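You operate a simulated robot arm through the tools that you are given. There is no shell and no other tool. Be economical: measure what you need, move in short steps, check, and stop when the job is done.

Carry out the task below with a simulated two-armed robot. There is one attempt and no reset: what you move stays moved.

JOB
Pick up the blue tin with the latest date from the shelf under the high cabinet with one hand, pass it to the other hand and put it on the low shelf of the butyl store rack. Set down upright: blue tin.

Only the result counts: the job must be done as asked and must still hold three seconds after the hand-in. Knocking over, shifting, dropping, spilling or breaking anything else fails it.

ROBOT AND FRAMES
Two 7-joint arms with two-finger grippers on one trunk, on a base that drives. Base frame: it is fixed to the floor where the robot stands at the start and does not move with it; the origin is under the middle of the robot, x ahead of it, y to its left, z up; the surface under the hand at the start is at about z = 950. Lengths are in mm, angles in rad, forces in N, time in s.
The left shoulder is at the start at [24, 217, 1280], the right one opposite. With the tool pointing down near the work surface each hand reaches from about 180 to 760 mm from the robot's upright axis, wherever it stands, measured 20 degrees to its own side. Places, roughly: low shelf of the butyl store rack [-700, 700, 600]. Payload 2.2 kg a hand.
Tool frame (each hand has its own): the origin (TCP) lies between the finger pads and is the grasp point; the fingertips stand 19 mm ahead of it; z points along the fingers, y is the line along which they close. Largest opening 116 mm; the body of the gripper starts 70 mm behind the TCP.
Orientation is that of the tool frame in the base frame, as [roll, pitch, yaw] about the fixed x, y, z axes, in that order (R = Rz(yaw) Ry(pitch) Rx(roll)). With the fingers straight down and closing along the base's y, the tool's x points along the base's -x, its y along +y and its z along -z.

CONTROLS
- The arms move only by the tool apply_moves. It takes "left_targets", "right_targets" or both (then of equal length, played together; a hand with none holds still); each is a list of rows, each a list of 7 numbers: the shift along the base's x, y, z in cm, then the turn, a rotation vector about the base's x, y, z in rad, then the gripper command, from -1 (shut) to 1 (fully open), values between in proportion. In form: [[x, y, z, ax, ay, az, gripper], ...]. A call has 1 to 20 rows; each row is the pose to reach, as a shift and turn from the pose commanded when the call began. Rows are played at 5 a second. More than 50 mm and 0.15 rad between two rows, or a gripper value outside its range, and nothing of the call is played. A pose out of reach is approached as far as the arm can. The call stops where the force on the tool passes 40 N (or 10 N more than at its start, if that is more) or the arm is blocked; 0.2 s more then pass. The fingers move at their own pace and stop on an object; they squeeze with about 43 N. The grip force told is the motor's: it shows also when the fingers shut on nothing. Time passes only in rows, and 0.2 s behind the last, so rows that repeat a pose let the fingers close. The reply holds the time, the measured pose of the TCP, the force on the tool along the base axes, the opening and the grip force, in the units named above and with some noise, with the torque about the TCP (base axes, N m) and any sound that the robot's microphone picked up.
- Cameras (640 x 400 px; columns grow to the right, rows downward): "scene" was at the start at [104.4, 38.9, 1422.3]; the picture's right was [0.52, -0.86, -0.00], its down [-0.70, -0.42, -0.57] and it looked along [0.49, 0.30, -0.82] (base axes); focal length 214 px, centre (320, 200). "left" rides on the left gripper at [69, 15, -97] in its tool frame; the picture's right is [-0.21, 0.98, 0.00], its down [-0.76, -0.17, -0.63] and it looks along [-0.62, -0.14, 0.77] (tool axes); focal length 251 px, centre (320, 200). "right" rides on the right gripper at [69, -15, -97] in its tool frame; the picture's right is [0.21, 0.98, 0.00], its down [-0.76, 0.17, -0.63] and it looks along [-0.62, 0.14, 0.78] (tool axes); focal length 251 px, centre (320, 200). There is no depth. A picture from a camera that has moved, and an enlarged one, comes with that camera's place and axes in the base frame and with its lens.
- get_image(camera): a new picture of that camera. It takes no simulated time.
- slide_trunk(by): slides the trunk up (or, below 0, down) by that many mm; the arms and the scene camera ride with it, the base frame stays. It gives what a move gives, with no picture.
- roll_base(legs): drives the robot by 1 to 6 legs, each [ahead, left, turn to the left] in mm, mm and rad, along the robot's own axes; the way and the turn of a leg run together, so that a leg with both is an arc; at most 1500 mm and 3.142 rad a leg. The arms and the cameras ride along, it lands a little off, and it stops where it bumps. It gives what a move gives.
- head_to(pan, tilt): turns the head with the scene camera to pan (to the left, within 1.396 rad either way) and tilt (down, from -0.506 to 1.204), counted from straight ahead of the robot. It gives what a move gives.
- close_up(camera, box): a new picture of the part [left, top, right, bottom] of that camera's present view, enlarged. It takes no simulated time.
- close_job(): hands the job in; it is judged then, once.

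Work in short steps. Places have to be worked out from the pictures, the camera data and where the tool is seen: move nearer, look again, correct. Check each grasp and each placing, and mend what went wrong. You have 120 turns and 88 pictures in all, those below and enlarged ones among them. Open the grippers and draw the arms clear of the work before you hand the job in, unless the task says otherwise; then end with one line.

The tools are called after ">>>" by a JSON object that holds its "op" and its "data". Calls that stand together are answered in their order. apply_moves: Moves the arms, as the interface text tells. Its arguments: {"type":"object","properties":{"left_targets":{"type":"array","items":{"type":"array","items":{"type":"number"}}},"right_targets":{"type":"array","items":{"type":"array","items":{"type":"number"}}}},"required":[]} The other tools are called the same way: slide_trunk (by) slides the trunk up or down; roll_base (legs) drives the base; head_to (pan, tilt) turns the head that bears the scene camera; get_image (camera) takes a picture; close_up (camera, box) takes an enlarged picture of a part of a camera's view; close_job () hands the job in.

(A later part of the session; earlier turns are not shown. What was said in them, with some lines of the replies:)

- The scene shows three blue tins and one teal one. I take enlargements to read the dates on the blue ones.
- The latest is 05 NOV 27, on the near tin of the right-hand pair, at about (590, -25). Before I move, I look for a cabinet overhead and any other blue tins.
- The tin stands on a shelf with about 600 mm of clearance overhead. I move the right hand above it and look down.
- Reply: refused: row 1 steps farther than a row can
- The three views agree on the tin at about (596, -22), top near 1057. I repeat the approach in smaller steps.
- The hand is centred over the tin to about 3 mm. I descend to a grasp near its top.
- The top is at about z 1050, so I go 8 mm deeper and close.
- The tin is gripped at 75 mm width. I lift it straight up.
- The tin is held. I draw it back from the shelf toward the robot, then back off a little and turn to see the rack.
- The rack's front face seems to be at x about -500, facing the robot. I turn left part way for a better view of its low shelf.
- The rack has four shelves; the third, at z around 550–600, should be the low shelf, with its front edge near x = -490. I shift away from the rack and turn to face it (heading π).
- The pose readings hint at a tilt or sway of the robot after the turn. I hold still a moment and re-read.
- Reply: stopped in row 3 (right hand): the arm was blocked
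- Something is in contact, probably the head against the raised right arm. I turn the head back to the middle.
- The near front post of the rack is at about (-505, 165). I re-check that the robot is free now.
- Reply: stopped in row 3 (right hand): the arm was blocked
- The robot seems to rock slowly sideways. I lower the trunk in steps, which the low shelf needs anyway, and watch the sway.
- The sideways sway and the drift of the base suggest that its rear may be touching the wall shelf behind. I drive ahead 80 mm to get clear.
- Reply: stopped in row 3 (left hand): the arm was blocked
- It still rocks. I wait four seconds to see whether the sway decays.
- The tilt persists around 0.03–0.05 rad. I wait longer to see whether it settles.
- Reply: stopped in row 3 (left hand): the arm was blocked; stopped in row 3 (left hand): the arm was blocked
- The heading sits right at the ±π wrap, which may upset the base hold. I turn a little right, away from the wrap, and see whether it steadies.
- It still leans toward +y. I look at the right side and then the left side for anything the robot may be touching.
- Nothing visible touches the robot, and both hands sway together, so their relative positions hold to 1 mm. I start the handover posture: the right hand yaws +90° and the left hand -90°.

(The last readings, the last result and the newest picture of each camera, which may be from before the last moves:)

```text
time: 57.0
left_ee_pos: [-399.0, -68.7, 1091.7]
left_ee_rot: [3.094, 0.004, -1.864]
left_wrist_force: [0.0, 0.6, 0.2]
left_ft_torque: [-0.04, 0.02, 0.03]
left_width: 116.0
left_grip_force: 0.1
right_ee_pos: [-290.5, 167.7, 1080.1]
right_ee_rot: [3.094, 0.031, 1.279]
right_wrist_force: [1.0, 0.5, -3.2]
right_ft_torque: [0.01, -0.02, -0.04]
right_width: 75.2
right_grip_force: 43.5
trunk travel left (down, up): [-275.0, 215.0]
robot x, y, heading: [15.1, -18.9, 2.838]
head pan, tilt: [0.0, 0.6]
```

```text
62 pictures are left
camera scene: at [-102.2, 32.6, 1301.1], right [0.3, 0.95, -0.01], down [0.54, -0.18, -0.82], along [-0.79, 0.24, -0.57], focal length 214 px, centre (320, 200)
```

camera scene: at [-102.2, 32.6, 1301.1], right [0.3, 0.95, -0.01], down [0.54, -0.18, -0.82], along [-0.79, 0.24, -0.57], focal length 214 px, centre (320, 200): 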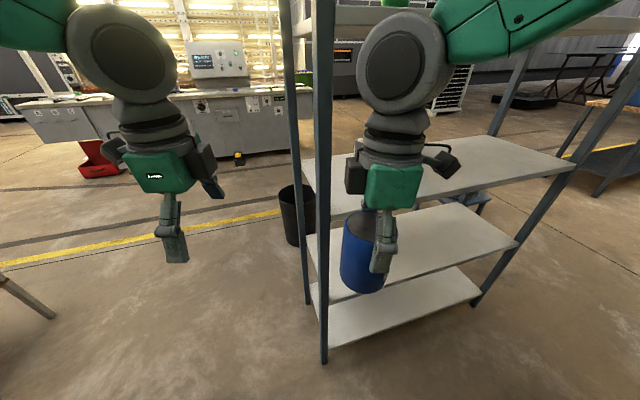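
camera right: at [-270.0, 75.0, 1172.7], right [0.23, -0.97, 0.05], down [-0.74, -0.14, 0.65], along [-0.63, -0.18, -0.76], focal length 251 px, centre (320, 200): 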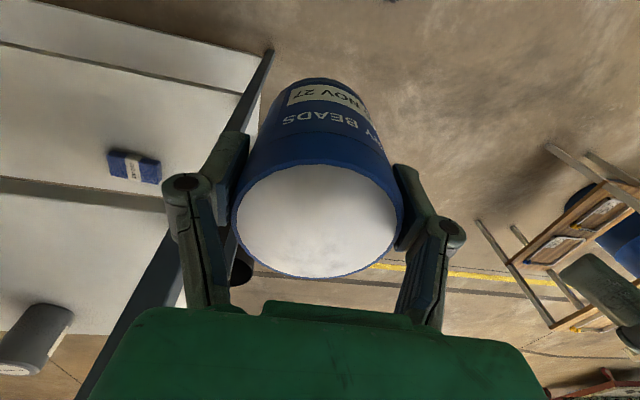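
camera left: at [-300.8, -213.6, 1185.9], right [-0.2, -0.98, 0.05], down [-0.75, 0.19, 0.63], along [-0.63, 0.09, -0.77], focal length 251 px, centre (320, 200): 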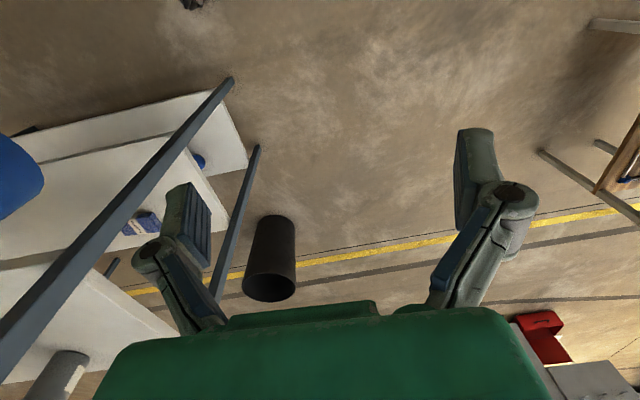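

Both hands are turned, with the right camera now on the far side. I tilt the left hand to 35° below horizontal, pointing at the tin, and bring it to a pre-grasp 120 mm back.

>>> {"op": "apply_moves", "data": {"left_targets": [[1.1, 2.0, 0.2, 0.131, -0.041, 0, 1], [2.2, 4.0, 0.4, 0.262, -0.082, 0, 1], [3.4, 6.1, 0.6, 0.392, -0.123, 0, 1], [4.5, 8.2, 0.7, 0.523, -0.164, 0, 1], [5.6, 10.2, 0.8, 0.654, -0.205, 0, 1], [6.8, 12.3, 0.9, 0.785, -0.246, 0, 1], [7.9, 14.3, 0.9, 0.916, -0.287, 0, 1], [7.9, 14.3, 0.9, 0.916, -0.287, 0, 1]]}}

>>> {"op": "get_image", "data": {"camera": "left"}}

>>> {"op": "get_image", "data": {"camera": "scene"}}

```text
time: 58.8
left_ee_pos: [-318.8, 65.3, 1101.1]
left_ee_rot: [3.11, 0.972, -1.854]
left_wrist_force: [0.7, -0.2, -0.8]
left_ft_torque: [-0.02, 0.01, 0.03]
left_width: 115.9
left_grip_force: 0.0
right_ee_pos: [-292.8, 161.4, 1081.9]
right_ee_rot: [3.094, 0.027, 1.281]
right_wrist_force: [0.6, 0.8, -3.4]
right_ft_torque: [0.04, 0.0, 0.02]
right_width: 74.9
right_grip_force: 42.4
trunk travel left (down, up): [-275.0, 215.0]
robot x, y, heading: [23.9, -20.6, 2.839]
head pan, tilt: [0.0, 0.6]
```

```text
61 pictures are left
camera left: at [-364.3, -43.6, 1097.6], right [-0.91, 0.37, 0.19], down [0.15, -0.14, 0.98], along [0.39, 0.92, 0.07], focal length 251 px, centre (320, 200)
```

left: 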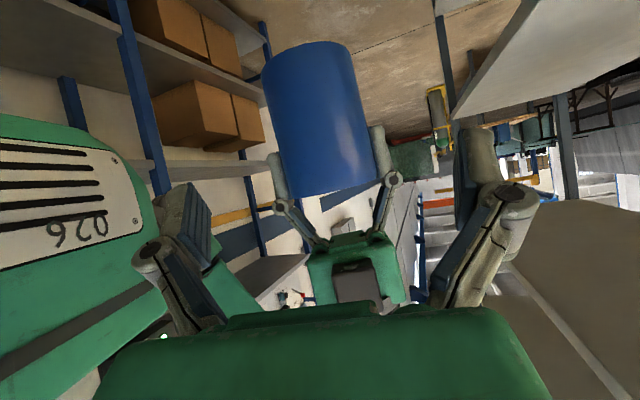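

```text
60 pictures are left
camera scene: at [-103.9, 25.7, 1301.2], right [0.3, 0.95, -0.01], down [0.54, -0.17, -0.82], along [-0.79, 0.24, -0.57], focal length 214 px, centre (320, 200)
```

scene: 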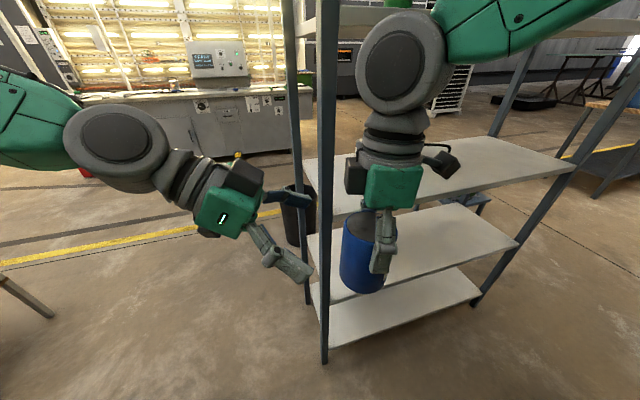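

The left image puts the tin's axis at about (-292, 160) and its bottom near z 1006, as expected. I advance along the tool axis, stop short of closing, and check.

>>> {"op": "apply_moves", "data": {"left_targets": [[0.5, 1.6, -1.1, 0, 0, 0, 1], [0.9, 3.2, -2.3, 0, 0, 0, 1], [1.4, 4.7, -3.4, 0, 0, 0, 1], [1.9, 6.3, -4.5, 0, 0, 0, 1], [2.3, 7.9, -5.7, 0, 0, 0, 1], [2.8, 9.4, -6.8, 0, 0, 0, 1], [2.8, 9.4, -6.8, 0, 0, 0, 1]]}}

>>> {"op": "get_image", "data": {"camera": "left"}}

>>> {"op": "get_image", "data": {"camera": "scene"}}

```text
time: 60.4
left_ee_pos: [-291.3, 166.9, 1030.2]
left_ee_rot: [3.111, 0.968, -1.855]
left_wrist_force: [1.7, 1.4, 0.7]
left_ft_torque: [-0.07, 0.02, 0.03]
left_width: 115.9
left_grip_force: 0.0
right_ee_pos: [-291.8, 168.1, 1080.7]
right_ee_rot: [3.094, 0.029, 1.278]
right_wrist_force: [-0.7, 0.9, -3.4]
right_ft_torque: [-0.05, 0.03, 0.01]
right_width: 75.2
right_grip_force: 43.0
trunk travel left (down, up): [-275.0, 215.0]
robot x, y, heading: [18.4, -17.6, 2.842]
head pan, tilt: [0.0, 0.6]
```

```text
59 pictures are left
camera left: at [-335.6, 57.0, 1028.4], right [-0.91, 0.37, 0.19], down [0.15, -0.13, 0.98], along [0.39, 0.92, 0.07], focal length 251 px, centre (320, 200)
```

left: 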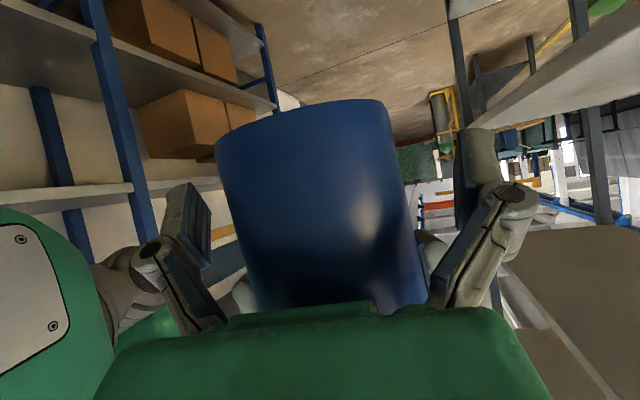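

```text
58 pictures are left
camera scene: at [-103.4, 29.9, 1301.1], right [0.3, 0.95, -0.01], down [0.54, -0.18, -0.82], along [-0.79, 0.24, -0.57], focal length 214 px, centre (320, 200)
```

scene: 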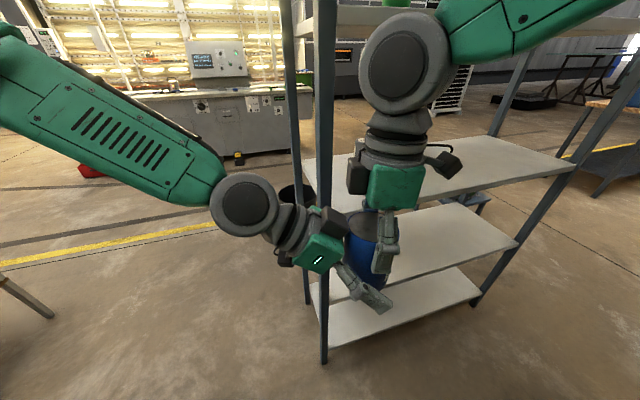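

The left fingers straddle the tin, centred within about 2 mm. I raise them 3 mm and close.

>>> {"op": "apply_moves", "data": {"left_targets": [[0.1, 0, 0.3, 0, 0, 0, 1], [0.1, 0, 0.3, 0, 0, 0, 0.4], [0.1, 0, 0.3, 0, 0, 0, -0.2], [0.1, 0, 0.3, 0, 0, 0, -1], [0.1, 0, 0.3, 0, 0, 0, -1], [0.1, 0, 0.3, 0, 0, 0, -1]]}}

>>> {"op": "get_image", "data": {"camera": "left"}}

```text
time: 61.8
left_ee_pos: [-294.7, 152.3, 1033.6]
left_ee_rot: [3.116, 0.978, -1.848]
left_wrist_force: [-11.9, 6.6, 0.0]
left_ft_torque: [-1.29, -2.35, -1.3]
left_width: 75.5
left_grip_force: 43.0
right_ee_pos: [-296.2, 152.0, 1081.9]
right_ee_rot: [3.093, 0.016, 1.284]
right_wrist_force: [12.1, -6.1, -3.2]
right_ft_torque: [1.03, 1.82, 1.31]
right_width: 75.3
right_grip_force: 43.0
trunk travel left (down, up): [-275.0, 215.0]
robot x, y, heading: [17.9, -23.5, 2.841]
head pan, tilt: [0.0, 0.6]
```

```text
57 pictures are left
camera left: at [-339.5, 41.7, 1030.7], right [-0.91, 0.36, 0.19], down [0.15, -0.15, 0.98], along [0.38, 0.92, 0.08], focal length 251 px, centre (320, 200)
```

left: 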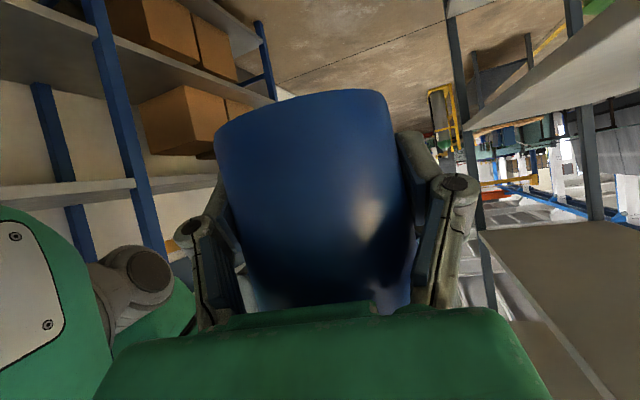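

Both hands hold the tin with a small internal force. I open the right hand and lift it straight off.

>>> {"op": "apply_moves", "data": {"right_targets": [[0, 0, 0, 0, 0, 0, 0], [0, 0, 0, 0, 0, 0, 1], [0, 0, 0, 0, 0, 0, 1], [0, 0, 2, 0, 0, 0, 1], [0, 0, 5, 0, 0, 0, 1], [0, 0, 9, 0, 0, 0, 1], [0, 0, 13, 0, 0, 0, 1], [0, 0, 13, 0, 0, 0, 1]]}}

>>> {"op": "get_image", "data": {"camera": "scene"}}

>>> {"op": "get_image", "data": {"camera": "left"}}

```text
time: 63.5
left_ee_pos: [-293.3, 154.7, 1034.0]
left_ee_rot: [3.116, 0.975, -1.852]
left_wrist_force: [-0.4, -0.1, 0.2]
left_ft_torque: [-0.02, 0.02, 0.02]
left_width: 75.8
left_grip_force: 43.4
right_ee_pos: [-296.0, 153.5, 1211.0]
right_ee_rot: [3.092, 0.022, 1.281]
right_wrist_force: [1.2, 0.1, 0.0]
right_ft_torque: [0.0, -0.01, 0.01]
right_width: 115.9
right_grip_force: 0.0
trunk travel left (down, up): [-275.0, 215.0]
robot x, y, heading: [16.9, -24.2, 2.844]
head pan, tilt: [0.0, 0.6]
```

```text
56 pictures are left
camera scene: at [-109.0, 13.5, 1301.0], right [0.3, 0.95, 0.0], down [0.54, -0.17, -0.82], along [-0.79, 0.25, -0.57], focal length 214 px, centre (320, 200)
```

scene: 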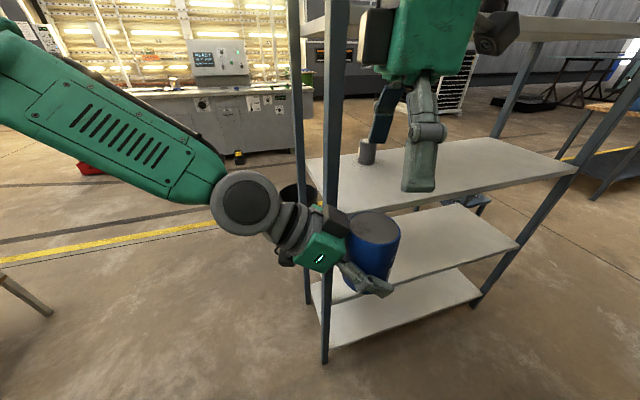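

```text
55 pictures are left
camera left: at [-338.7, 44.6, 1030.6], right [-0.91, 0.36, 0.19], down [0.15, -0.14, 0.98], along [0.38, 0.92, 0.08], focal length 251 px, centre (320, 200)
```

left: 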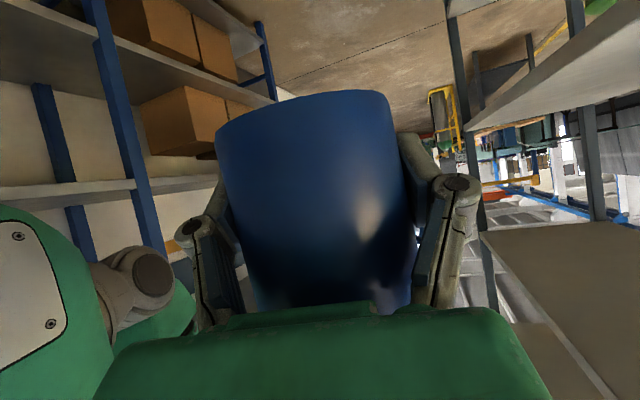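

The left hand holds the tin alone. I swing the left hand back to point forward (yaw +90°), moving it left and out, while the right hand withdraws to its own side.

>>> {"op": "apply_moves", "data": {"left_targets": [[-0.9, -1.1, 0, 0, 0, 0.13, -1], [-1.7, -2.1, 0, 0, 0, 0.26, -1], [-2.6, -3.1, 0, 0, 0, 0.39, -1], [-3.4, -4.2, 0, 0, 0, 0.52, -1], [-4.3, -5.2, 0, 0, 0, 0.65, -1], [-5.1, -6.3, 0, 0, 0, 0.78, -1], [-6.0, -7.3, 0, 0, 0, 0.91, -1], [-6.8, -8.4, 0, 0, 0, 1.04, -1], [-7.7, -9.4, 0, 0, 0, 1.17, -1], [-8.5, -10.4, 0, 0, 0, 1.3, -1], [-9.4, -11.5, 0, 0, 0, 1.43, -1], [-10.2, -12.5, 0, 0, 0, 1.57, -1], [-10.2, -12.5, 0, 0, 0, 1.57, -1]], "right_targets": [[1, 0.8, 0, 0, 0, 0, 1], [2, 1.6, 0, 0, 0, 0, 1], [3, 2.4, 0, 0, 0, 0, 1], [4, 3.2, 0, 0, 0, 0, 1], [5, 4, 0, 0, 0, 0, 1], [6, 4.8, 0, 0, 0, 0, 1], [7, 5.6, 0, 0, 0, 0, 1], [8, 6.4, 0, 0, 0, 0, 1], [9, 7.2, 0, 0, 0, 0, 1], [10, 8, 0, 0, 0, 0, 1], [11, 9, 0, 0, 0, 0, 1], [11, 9, 0, 0, 0, 0, 1], [11, 9, 0, 0, 0, 0, 1]]}}

>>> {"op": "get_image", "data": {"camera": "scene"}}

```text
time: 66.3
left_ee_pos: [-394.5, 29.6, 1033.9]
left_ee_rot: [3.118, 0.976, -0.275]
left_wrist_force: [0.0, 0.0, 0.5]
left_ft_torque: [0.01, 0.01, -0.02]
left_width: 75.6
left_grip_force: 43.2
right_ee_pos: [-184.5, 248.1, 1211.3]
right_ee_rot: [3.095, 0.022, 1.281]
right_wrist_force: [1.0, -0.3, 0.5]
right_ft_torque: [0.01, 0.01, 0.01]
right_width: 115.9
right_grip_force: 0.2
trunk travel left (down, up): [-275.0, 215.0]
robot x, y, heading: [19.3, -20.6, 2.839]
head pan, tilt: [0.0, 0.6]
```

```text
54 pictures are left
camera scene: at [-103.1, 25.3, 1301.5], right [0.38, 0.93, 0.0], down [0.52, -0.21, -0.82], along [-0.76, 0.31, -0.57], focal length 214 px, centre (320, 200)
```

scene: 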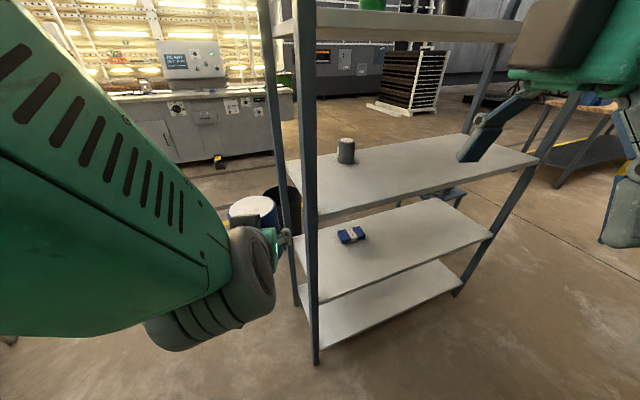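

The handover is done. The rack front is at x ≈ -505, y from 166 to 1150, with shelves at about 945 and 550–575; the low shelf carries a sachet near (-747, 452), so I aim for about (-600, 650). I lower the trunk, turn to face the rack and strafe right along the aisle.

>>> {"op": "slide_trunk", "data": {"by": -200}}

>>> {"op": "roll_base", "data": {"legs": [[0, 0, 0.25], [0, -300, 0]]}}

>>> {"op": "get_image", "data": {"camera": "scene"}}

```text
time: 68.5
left_ee_pos: [-394.0, 31.4, 833.9]
left_ee_rot: [3.113, 0.972, -0.283]
left_wrist_force: [0.8, -0.5, -0.6]
left_ft_torque: [0.0, 0.02, -0.01]
left_width: 75.2
left_grip_force: 42.5
right_ee_pos: [-184.0, 248.1, 1011.3]
right_ee_rot: [3.093, 0.023, 1.281]
right_wrist_force: [1.0, 0.0, 0.0]
right_ft_torque: [0.03, -0.04, -0.02]
right_width: 116.0
right_grip_force: 0.0
trunk travel left (down, up): [-75.0, 415.0]
robot x, y, heading: [17.2, -22.3, 2.839]
head pan, tilt: [0.0, 0.6]
```

```text
time: 71.5
left_ee_pos: [-381.7, 222.3, 833.7]
left_ee_rot: [3.14, 0.973, -0.008]
left_wrist_force: [0.1, -1.3, -0.7]
left_ft_torque: [0.05, 0.02, -0.04]
left_width: 75.1
left_grip_force: 43.3
right_ee_pos: [-228.7, 484.6, 1013.0]
right_ee_rot: [3.095, 0.01, 1.526]
right_wrist_force: [0.4, -0.4, 0.1]
right_ft_torque: [0.08, 0.03, -0.03]
right_width: 115.9
right_grip_force: 0.2
trunk travel left (down, up): [-75.0, 415.0]
robot x, y, heading: [31.7, 276.9, 3.087]
head pan, tilt: [0.0, 0.6]
```

```text
53 pictures are left
camera scene: at [-95.0, 285.3, 1102.1], right [0.15, 0.99, 0.01], down [0.55, -0.07, -0.83], along [-0.82, 0.13, -0.56], focal length 214 px, centre (320, 200)
```

scene: 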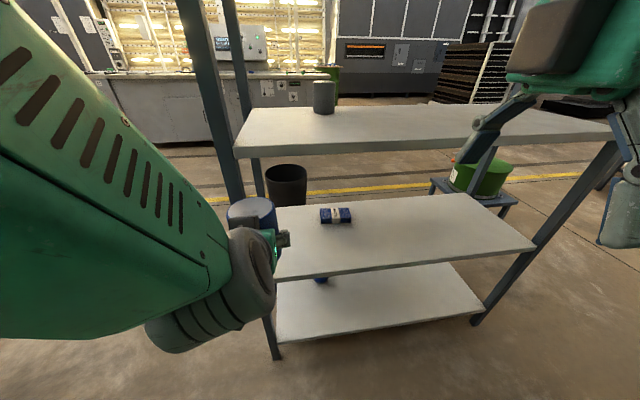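

No sway now; the low shelf's surface works out at z ≈ 552 and the shelf above at ≈ 950. I strafe 420 mm more to the right.

>>> {"op": "roll_base", "data": {"legs": [[0, -420, 0.03]]}}

>>> {"op": "slide_trunk", "data": {"by": -75}}

>>> {"op": "get_image", "data": {"camera": "scene"}}

```text
time: 74.0
left_ee_pos: [-361.1, 635.5, 835.6]
left_ee_rot: [3.129, 0.971, 0.023]
left_wrist_force: [0.6, -0.2, 0.1]
left_ft_torque: [0.04, 0.02, 0.02]
left_width: 74.7
left_grip_force: 42.7
right_ee_pos: [-218.4, 905.5, 1011.3]
right_ee_rot: [3.096, 0.025, 1.561]
right_wrist_force: [0.1, 0.8, 1.2]
right_ft_torque: [0.0, -0.01, 0.02]
right_width: 116.2
right_grip_force: 0.0
trunk travel left (down, up): [-75.0, 415.0]
robot x, y, heading: [53.3, 700.6, 3.123]
head pan, tilt: [0.0, 0.6]
```

```text
time: 75.2
left_ee_pos: [-360.2, 636.1, 762.7]
left_ee_rot: [3.13, 0.975, 0.025]
left_wrist_force: [-0.1, 0.6, -0.2]
left_ft_torque: [-0.01, 0.01, 0.01]
left_width: 74.9
left_grip_force: 43.0
right_ee_pos: [-215.7, 906.6, 936.6]
right_ee_rot: [3.099, 0.024, 1.56]
right_wrist_force: [0.5, -0.2, 0.3]
right_ft_torque: [-0.01, -0.03, -0.02]
right_width: 115.8
right_grip_force: 0.0
trunk travel left (down, up): [0.0, 490.0]
robot x, y, heading: [50.6, 701.0, 3.121]
head pan, tilt: [0.0, 0.6]
```

```text
52 pictures are left
camera scene: at [-78.2, 712.2, 1027.2], right [0.09, 1.0, 0.0], down [0.56, -0.05, -0.83], along [-0.83, 0.07, -0.56], focal length 214 px, centre (320, 200)
```

scene: 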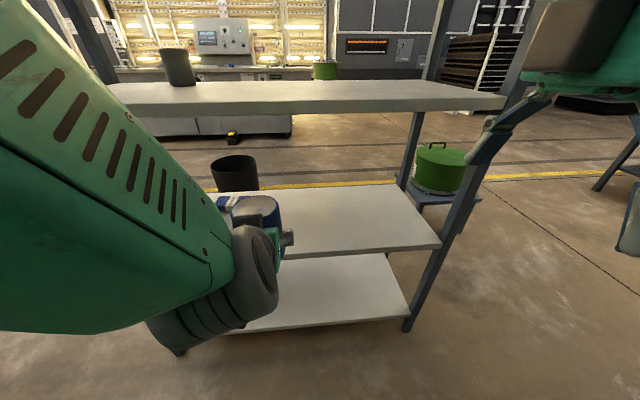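

The tin is about 3° out of plumb, because the handover was done while the robot leaned. I correct this by rotating the left hand, lower it 110 mm, and then check the tin.

>>> {"op": "apply_moves", "data": {"left_targets": [[0, 0, -2, -0.016, 0.009, 0, -1], [0, 0, -5, -0.032, 0.018, 0, -1], [0, 0, -8, -0.048, 0.027, 0, -1], [0, 0, -11, -0.048, 0.027, 0, -1], [0, 0, -11, -0.048, 0.027, 0, -1]]}}

>>> {"op": "head_to", "data": {"pan": 0.2, "tilt": 0.5}}

>>> {"op": "get_image", "data": {"camera": "scene"}}

>>> {"op": "get_image", "data": {"camera": "left"}}

```text
time: 76.5
left_ee_pos: [-375.1, 626.1, 674.8]
left_ee_rot: [-3.081, 1.01, 0.148]
left_wrist_force: [0.6, -0.3, -0.6]
left_ft_torque: [0.04, -0.01, 0.01]
left_width: 74.9
left_grip_force: 43.1
right_ee_pos: [-214.3, 905.2, 936.7]
right_ee_rot: [3.098, 0.024, 1.562]
right_wrist_force: [-0.8, 0.3, -0.6]
right_ft_torque: [-0.02, -0.01, -0.01]
right_width: 115.9
right_grip_force: 0.0
trunk travel left (down, up): [0.0, 490.0]
robot x, y, heading: [51.8, 702.6, 3.12]
head pan, tilt: [0.0, 0.6]
stopped in row 5 (left hand): the arm was blocked; the commanded pose is now the measured one
```

```text
time: 77.3
left_ee_pos: [-374.4, 626.7, 676.2]
left_ee_rot: [-3.082, 1.013, 0.148]
left_wrist_force: [-0.9, 0.7, -0.1]
left_ft_torque: [0.0, 0.01, 0.01]
left_width: 75.0
left_grip_force: 42.9
right_ee_pos: [-215.4, 904.5, 937.0]
right_ee_rot: [3.101, 0.023, 1.561]
right_wrist_force: [-1.1, -0.4, 0.2]
right_ft_torque: [-0.01, -0.01, 0.02]
right_width: 116.1
right_grip_force: 0.0
trunk travel left (down, up): [0.0, 490.0]
robot x, y, heading: [50.5, 699.8, 3.117]
head pan, tilt: [0.201, 0.499]
```

```text
51 pictures are left
camera scene: at [-80.2, 687.7, 1035.3], right [-0.18, 0.98, 0.0], down [0.47, 0.08, -0.88], along [-0.86, -0.16, -0.48], focal length 214 px, centre (320, 200)
```

scene: 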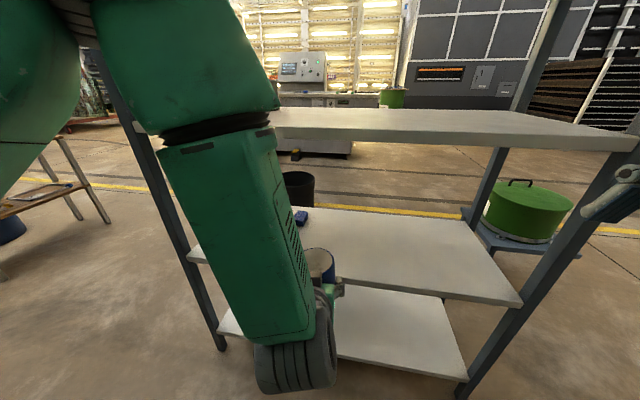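

```text
50 pictures are left
camera left: at [-256.1, 624.5, 668.2], right [-0.02, -0.99, 0.15], down [0.12, 0.15, 0.98], along [-0.99, 0.04, 0.12], focal length 251 px, centre (320, 200)
```

left: 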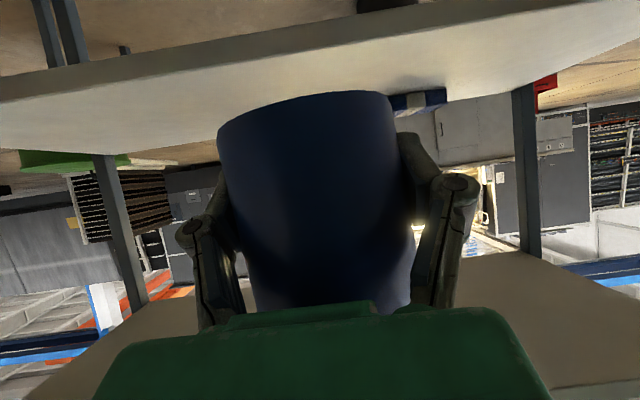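

The wrist reached a limit, so the hand was left with about 0.1 rad of error. Stretching farther forward should relieve it: I raise it a little, extend toward the shelf opening and restore the orientation.

>>> {"op": "apply_moves", "data": {"left_targets": [[-1, 0, 2, 0, 0, 0, -1], [-3, 0, 4, 0, 0, 0, -1], [-5, 0, 5, -0.02, 0, -0.016, -1], [-7, 0, 5, -0.043, 0, -0.032, -1], [-9, 0, 5, -0.065, 0, -0.048, -1], [-11, 0, 5, -0.086, 0, -0.063, -1], [-11, 0, 5, -0.086, 0, -0.063, -1]]}}

>>> {"op": "get_image", "data": {"camera": "left"}}

```text
time: 78.9
left_ee_pos: [-485.3, 629.4, 727.2]
left_ee_rot: [3.03, 1.016, -0.065]
left_wrist_force: [0.5, 0.3, 0.2]
left_ft_torque: [0.0, 0.0, 0.01]
left_width: 74.8
left_grip_force: 42.6
right_ee_pos: [-215.2, 904.8, 937.5]
right_ee_rot: [3.1, 0.023, 1.562]
right_wrist_force: [-0.3, -0.6, -0.2]
right_ft_torque: [0.0, 0.01, 0.03]
right_width: 115.8
right_grip_force: 0.0
trunk travel left (down, up): [0.0, 490.0]
robot x, y, heading: [50.7, 699.2, 3.118]
head pan, tilt: [0.201, 0.499]
```

```text
49 pictures are left
camera left: at [-366.1, 617.7, 719.5], right [-0.08, -0.97, 0.24], down [0.14, 0.23, 0.96], along [-0.99, 0.11, 0.11], focal length 251 px, centre (320, 200)
```

left: 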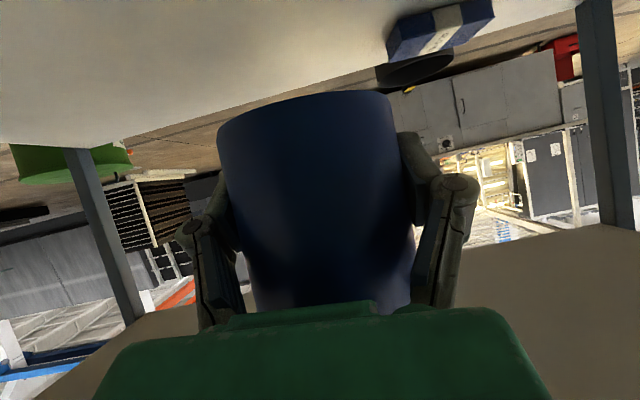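

The tin's edges in the left image look a few hundredths of a radian off plumb; the squeeze probably aligned it with the left pads. I enlarge to measure this.

>>> {"op": "close_up", "data": {"camera": "left", "box": [180, 70, 460, 245]}}

```text
2.29 times, centred on (320, 158) of left
camera zoom: at [-366.1, 617.7, 719.5], right [-0.08, -0.97, 0.24], down [0.14, 0.23, 0.96], along [-0.99, 0.11, 0.11], focal length 575 px, centre (320, 297)
```

zoom: 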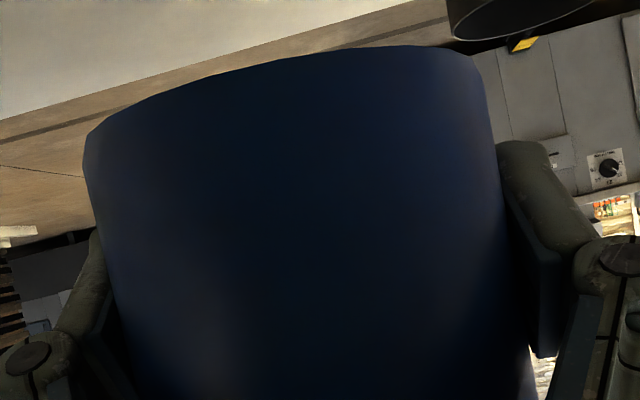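

The tin leans about 0.03 rad toward -y at its bottom, and its fore-aft tilt is right. I correct the roll by +0.031 and extend with the arm to x ≈ -590, lowering to z ≈ 650.

>>> {"op": "apply_moves", "data": {"left_targets": [[-2, 0, 0, 0.031, 0, 0, -1], [-5, 0.3, 0, 0.031, 0, 0, -1], [-8, 0.6, 0, 0.031, 0, 0, -1], [-10.5, 1, 0, 0.031, 0, 0, -1], [-10.5, 1, -3, 0.031, 0, 0, -1], [-10.5, 1, -5.5, 0.031, 0, 0, -1], [-10.5, 1, -7.5, 0.031, 0, 0, -1], [-10.5, 1, -7.5, 0.031, 0, 0, -1]]}}

>>> {"op": "get_image", "data": {"camera": "left"}}

>>> {"op": "get_image", "data": {"camera": "scene"}}

```text
time: 80.7
left_ee_pos: [-589.0, 639.3, 647.7]
left_ee_rot: [3.085, 1.018, -0.017]
left_wrist_force: [-1.1, 0.7, -0.5]
left_ft_torque: [0.03, 0.02, 0.02]
left_width: 75.0
left_grip_force: 43.6
right_ee_pos: [-215.1, 904.9, 938.2]
right_ee_rot: [3.099, 0.023, 1.561]
right_wrist_force: [-0.4, 0.5, -0.8]
right_ft_torque: [0.0, 0.03, 0.03]
right_width: 116.1
right_grip_force: 0.1
trunk travel left (down, up): [0.0, 490.0]
robot x, y, heading: [48.7, 698.0, 3.12]
head pan, tilt: [0.201, 0.499]
```

```text
47 pictures are left
camera left: at [-470.0, 627.2, 640.2], right [-0.08, -0.97, 0.21], down [0.14, 0.2, 0.97], along [-0.99, 0.11, 0.11], focal length 251 px, centre (320, 200)
```

left: 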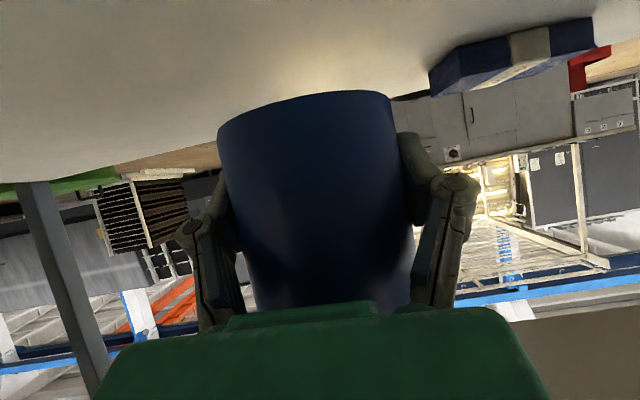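

```text
46 pictures are left
camera scene: at [-81.0, 687.6, 1035.3], right [-0.18, 0.98, 0.0], down [0.47, 0.08, -0.88], along [-0.86, -0.16, -0.48], focal length 214 px, centre (320, 200)
```

scene: 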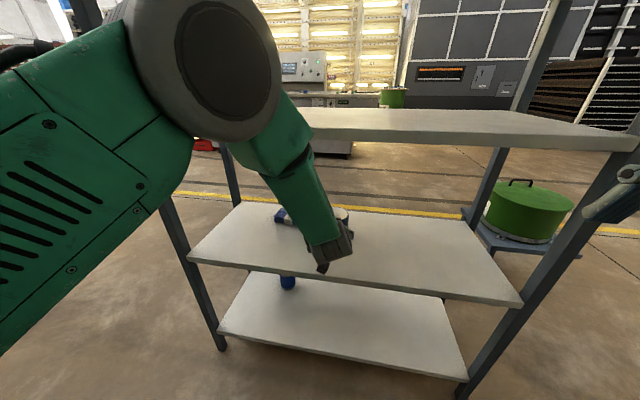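

Plumb now matches in the image and the sachet is well clear. I lower gently, watching the force.

>>> {"op": "apply_moves", "data": {"left_targets": [[0, 0, -2, 0, 0, 0, -1], [0, 0, -4, 0, 0, 0, -1], [0, 0, -5, 0, 0, 0, -1], [0, 0, -5, 0, 0, 0, -1]]}}

>>> {"op": "get_image", "data": {"camera": "left"}}

>>> {"op": "close_up", "data": {"camera": "scene", "box": [220, 170, 420, 295]}}

```text
time: 81.7
left_ee_pos: [-590.9, 637.9, 599.8]
left_ee_rot: [3.089, 1.018, -0.014]
left_wrist_force: [-0.1, 0.6, 1.0]
left_ft_torque: [-0.01, 0.02, -0.01]
left_width: 74.6
left_grip_force: 43.2
right_ee_pos: [-213.8, 905.3, 937.1]
right_ee_rot: [3.101, 0.023, 1.562]
right_wrist_force: [0.7, 0.1, 0.7]
right_ft_torque: [0.0, -0.01, -0.01]
right_width: 115.9
right_grip_force: 0.1
trunk travel left (down, up): [0.0, 490.0]
robot x, y, heading: [50.3, 698.6, 3.118]
head pan, tilt: [0.201, 0.499]
```

```text
45 pictures are left
camera left: at [-472.0, 627.0, 591.6], right [-0.08, -0.97, 0.21], down [0.14, 0.2, 0.97], along [-0.99, 0.11, 0.12], focal length 251 px, centre (320, 200)
```

left: 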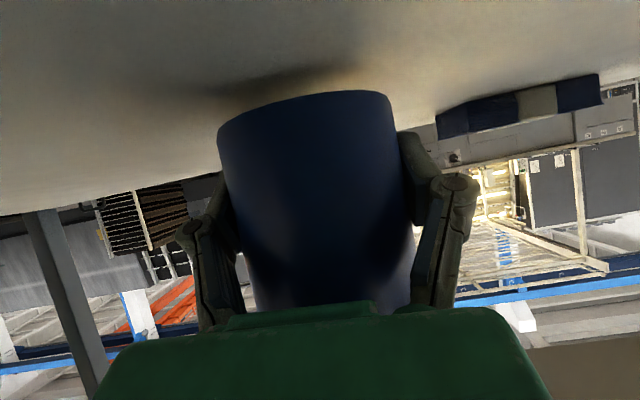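

```text
3.20 times, centred on (320, 232) of scene
camera zoom: at [-81.1, 687.6, 1035.2], right [-0.18, 0.98, 0.0], down [0.47, 0.08, -0.88], along [-0.86, -0.16, -0.48], focal length 686 px, centre (320, 96)
```

zoom: 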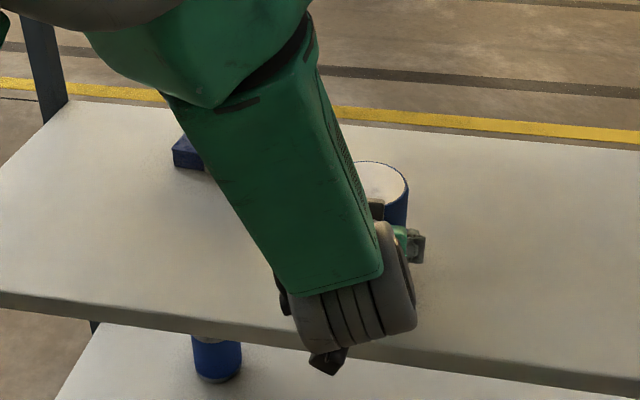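

A small gap to the shelf still shows by its shadow. I lower slowly to contact.

>>> {"op": "apply_moves", "data": {"left_targets": [[0, 0, -0.5, 0, 0, 0, -1], [0, 0, -0.9, 0, 0, 0, -1], [0, 0, -1.3, 0, 0, 0, -1], [0, 0, -1.3, 0, 0, 0, -1]]}}

>>> {"op": "get_image", "data": {"camera": "left"}}

```text
time: 82.7
left_ee_pos: [-589.7, 638.7, 589.8]
left_ee_rot: [3.091, 1.024, -0.01]
left_wrist_force: [1.0, 0.1, 16.9]
left_ft_torque: [0.16, -0.87, -0.03]
left_width: 74.9
left_grip_force: 42.6
right_ee_pos: [-214.2, 905.4, 937.3]
right_ee_rot: [3.1, 0.022, 1.562]
right_wrist_force: [0.1, -0.1, 0.2]
right_ft_torque: [-0.02, -0.03, 0.0]
right_width: 116.2
right_grip_force: 0.1
trunk travel left (down, up): [0.0, 490.0]
robot x, y, heading: [48.0, 699.2, 3.122]
head pan, tilt: [0.201, 0.499]
```

```text
43 pictures are left
camera left: at [-471.0, 627.0, 581.6], right [-0.08, -0.97, 0.21], down [0.14, 0.2, 0.97], along [-0.99, 0.11, 0.12], focal length 251 px, centre (320, 200)
```

left: 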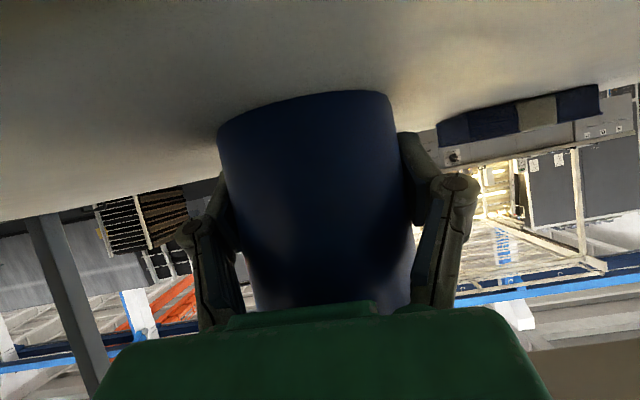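

Contact at 17 N; the torque says the tin's near edge touched first. I pitch back by 0.02 and check that the load evens out.

>>> {"op": "apply_moves", "data": {"left_targets": [[0, 0, 0.1, 0, -0.01, 0, -1], [0, 0, 0.1, 0, -0.02, 0, -1], [0, 0, 0.1, 0, -0.02, 0, -1]]}}

```text
time: 83.5
left_ee_pos: [-590.4, 638.5, 589.5]
left_ee_rot: [3.091, 0.999, -0.009]
left_wrist_force: [-5.1, 1.3, 11.2]
left_ft_torque: [0.58, 0.12, 0.22]
left_width: 74.9
left_grip_force: 43.1
right_ee_pos: [-214.8, 905.1, 937.9]
right_ee_rot: [3.1, 0.022, 1.561]
right_wrist_force: [0.9, 0.3, 0.0]
right_ft_torque: [0.02, 0.01, -0.01]
right_width: 115.9
right_grip_force: 0.0
trunk travel left (down, up): [0.0, 490.0]
robot x, y, heading: [52.0, 699.7, 3.121]
head pan, tilt: [0.201, 0.499]
```

Fore-aft is balanced; a slight sideways load remains. I trim the roll by 0.012, then open the fingers.

>>> {"op": "apply_moves", "data": {"left_targets": [[0, 0, 0, 0.012, 0, 0, -1], [0, 0, 0, 0.012, 0, 0, -1], [0, 0, 0, 0.012, 0, 0, -0.1], [0, 0, 0, 0.012, 0, 0, 0.5], [0, 0, 0, 0.012, 0, 0, 1], [0, 0, 0, 0.012, 0, 0, 1], [0, 0, 0, 0.012, 0, 0, 1]]}}

>>> {"op": "get_image", "data": {"camera": "left"}}

```text
time: 85.1
left_ee_pos: [-589.7, 638.5, 588.1]
left_ee_rot: [3.112, 0.999, 0.006]
left_wrist_force: [0.2, 0.2, 1.0]
left_ft_torque: [0.01, 0.01, 0.03]
left_width: 115.9
left_grip_force: 0.1
right_ee_pos: [-214.5, 905.6, 938.0]
right_ee_rot: [3.1, 0.022, 1.562]
right_wrist_force: [-0.9, -0.6, -0.7]
right_ft_torque: [0.01, 0.0, 0.04]
right_width: 116.0
right_grip_force: 0.1
trunk travel left (down, up): [0.0, 490.0]
robot x, y, heading: [53.5, 700.6, 3.121]
head pan, tilt: [0.201, 0.499]
```

```text
42 pictures are left
camera left: at [-470.6, 626.8, 582.7], right [-0.09, -0.98, 0.2], down [0.12, 0.19, 0.98], along [-0.99, 0.11, 0.1], focal length 251 px, centre (320, 200)
```

left: 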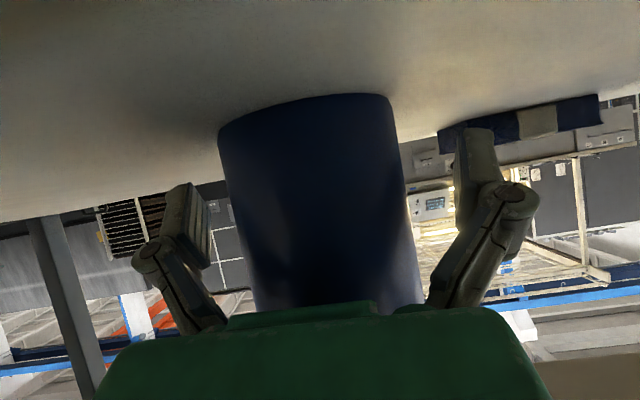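

The tin stands free. I draw the hand back along its own axis and look.

>>> {"op": "apply_moves", "data": {"left_targets": [[1, 0, 0.65, 0, 0, 0, 1], [3, 0, 1.95, 0, 0, 0, 1], [5.5, 0, 3.5, 0, 0, 0, 1], [8, 0, 5.2, 0, 0, 0, 1], [10.5, 0, 6.8, 0, 0, 0, 1], [13, 0, 8.4, 0, 0, 0, 1], [15.5, 0, 10, 0, 0, 0, 1], [18, 0, 11, 0, 0, 0, 1], [18, 0, 11, 0, 0, 0, 1]]}}

>>> {"op": "get_image", "data": {"camera": "left"}}

>>> {"op": "get_image", "data": {"camera": "scene"}}

```text
time: 86.3
left_ee_pos: [-450.1, 624.6, 568.1]
left_ee_rot: [3.128, 0.815, 0.056]
left_wrist_force: [0.8, 1.0, -0.2]
left_ft_torque: [-0.03, 0.02, 0.0]
left_width: 115.9
left_grip_force: 0.1
right_ee_pos: [-212.1, 903.9, 937.9]
right_ee_rot: [3.101, 0.023, 1.561]
right_wrist_force: [-0.9, 0.3, 0.1]
right_ft_torque: [0.02, 0.0, -0.03]
right_width: 116.1
right_grip_force: 0.0
trunk travel left (down, up): [0.0, 490.0]
robot x, y, heading: [53.3, 696.3, 3.12]
head pan, tilt: [0.201, 0.499]
stopped in row 6 (left hand): the arm was blocked; the commanded pose is now the measured one
```

```text
41 pictures are left
camera left: at [-331.5, 616.6, 583.4], right [-0.08, -0.98, 0.17], down [-0.07, 0.17, 0.98], along [-0.99, 0.07, -0.08], focal length 251 px, centre (320, 200)
```

left: 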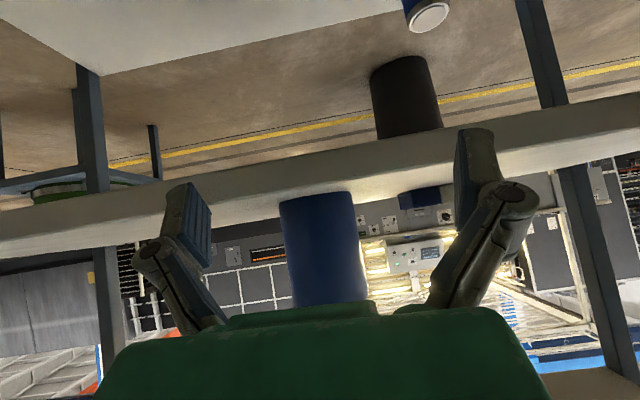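

```text
40 pictures are left
camera scene: at [-80.1, 687.5, 1035.4], right [-0.18, 0.98, 0.0], down [0.47, 0.08, -0.88], along [-0.86, -0.16, -0.48], focal length 214 px, centre (320, 200)
```

scene: 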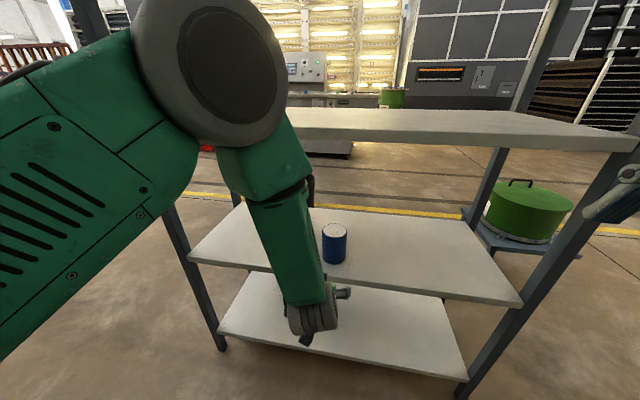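

The hand stopped at a wrist limit, but it is clear of the shelf and the tin stands upright near (-583, 637). I raise the trunk a little to move the hand farther off, and take a close look.

>>> {"op": "slide_trunk", "data": {"by": 150}}

>>> {"op": "get_image", "data": {"camera": "left"}}

>>> {"op": "close_up", "data": {"camera": "scene", "box": [180, 150, 480, 338]}}

```text
time: 88.1
left_ee_pos: [-450.2, 624.5, 718.9]
left_ee_rot: [3.131, 0.816, 0.056]
left_wrist_force: [0.2, 0.4, 1.2]
left_ft_torque: [-0.02, -0.03, -0.01]
left_width: 116.0
left_grip_force: 0.1
right_ee_pos: [-212.9, 903.7, 1088.4]
right_ee_rot: [3.101, 0.023, 1.563]
right_wrist_force: [-1.3, 0.8, -0.1]
right_ft_torque: [-0.01, 0.03, 0.0]
right_width: 116.0
right_grip_force: 0.1
trunk travel left (down, up): [-150.0, 340.0]
robot x, y, heading: [54.8, 698.8, 3.117]
head pan, tilt: [0.201, 0.499]
```

```text
39 pictures are left
camera left: at [-332.4, 617.7, 734.6], right [-0.08, -0.98, 0.16], down [-0.07, 0.17, 0.98], along [-0.99, 0.07, -0.08], focal length 251 px, centre (320, 200)
```

left: 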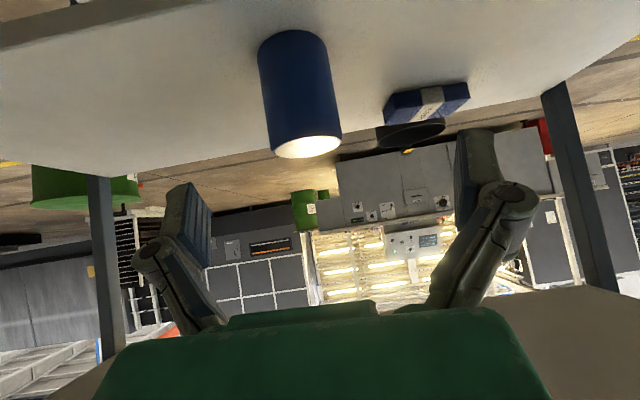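

```text
2.13 times, centred on (330, 244) of scene
camera zoom: at [-80.8, 688.0, 1185.2], right [-0.18, 0.98, 0.0], down [0.47, 0.08, -0.88], along [-0.86, -0.16, -0.48], focal length 456 px, centre (299, 106)
```

zoom: 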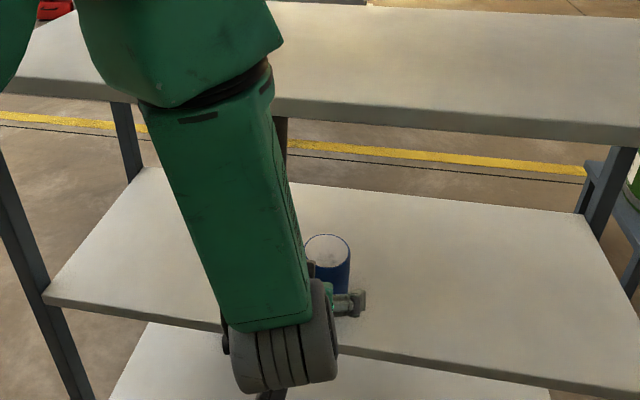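

The tin stands upright on the low shelf at z ≈ 563, both hands are open and clear, and the sachet has not moved. I hand in.

>>> {"op": "close_job", "data": {}}

```text
The job is handed in.
```

I picked up the blue tin dated 05 NOV 27 with the right hand, passed it to the left hand, and set it upright on the low shelf of the rack at the place you gave, near (-583, 637). I saw no name on the rack. Both grippers are open and clear; the robot swayed for a while during the carry, but I saw nothing else knocked or moved.
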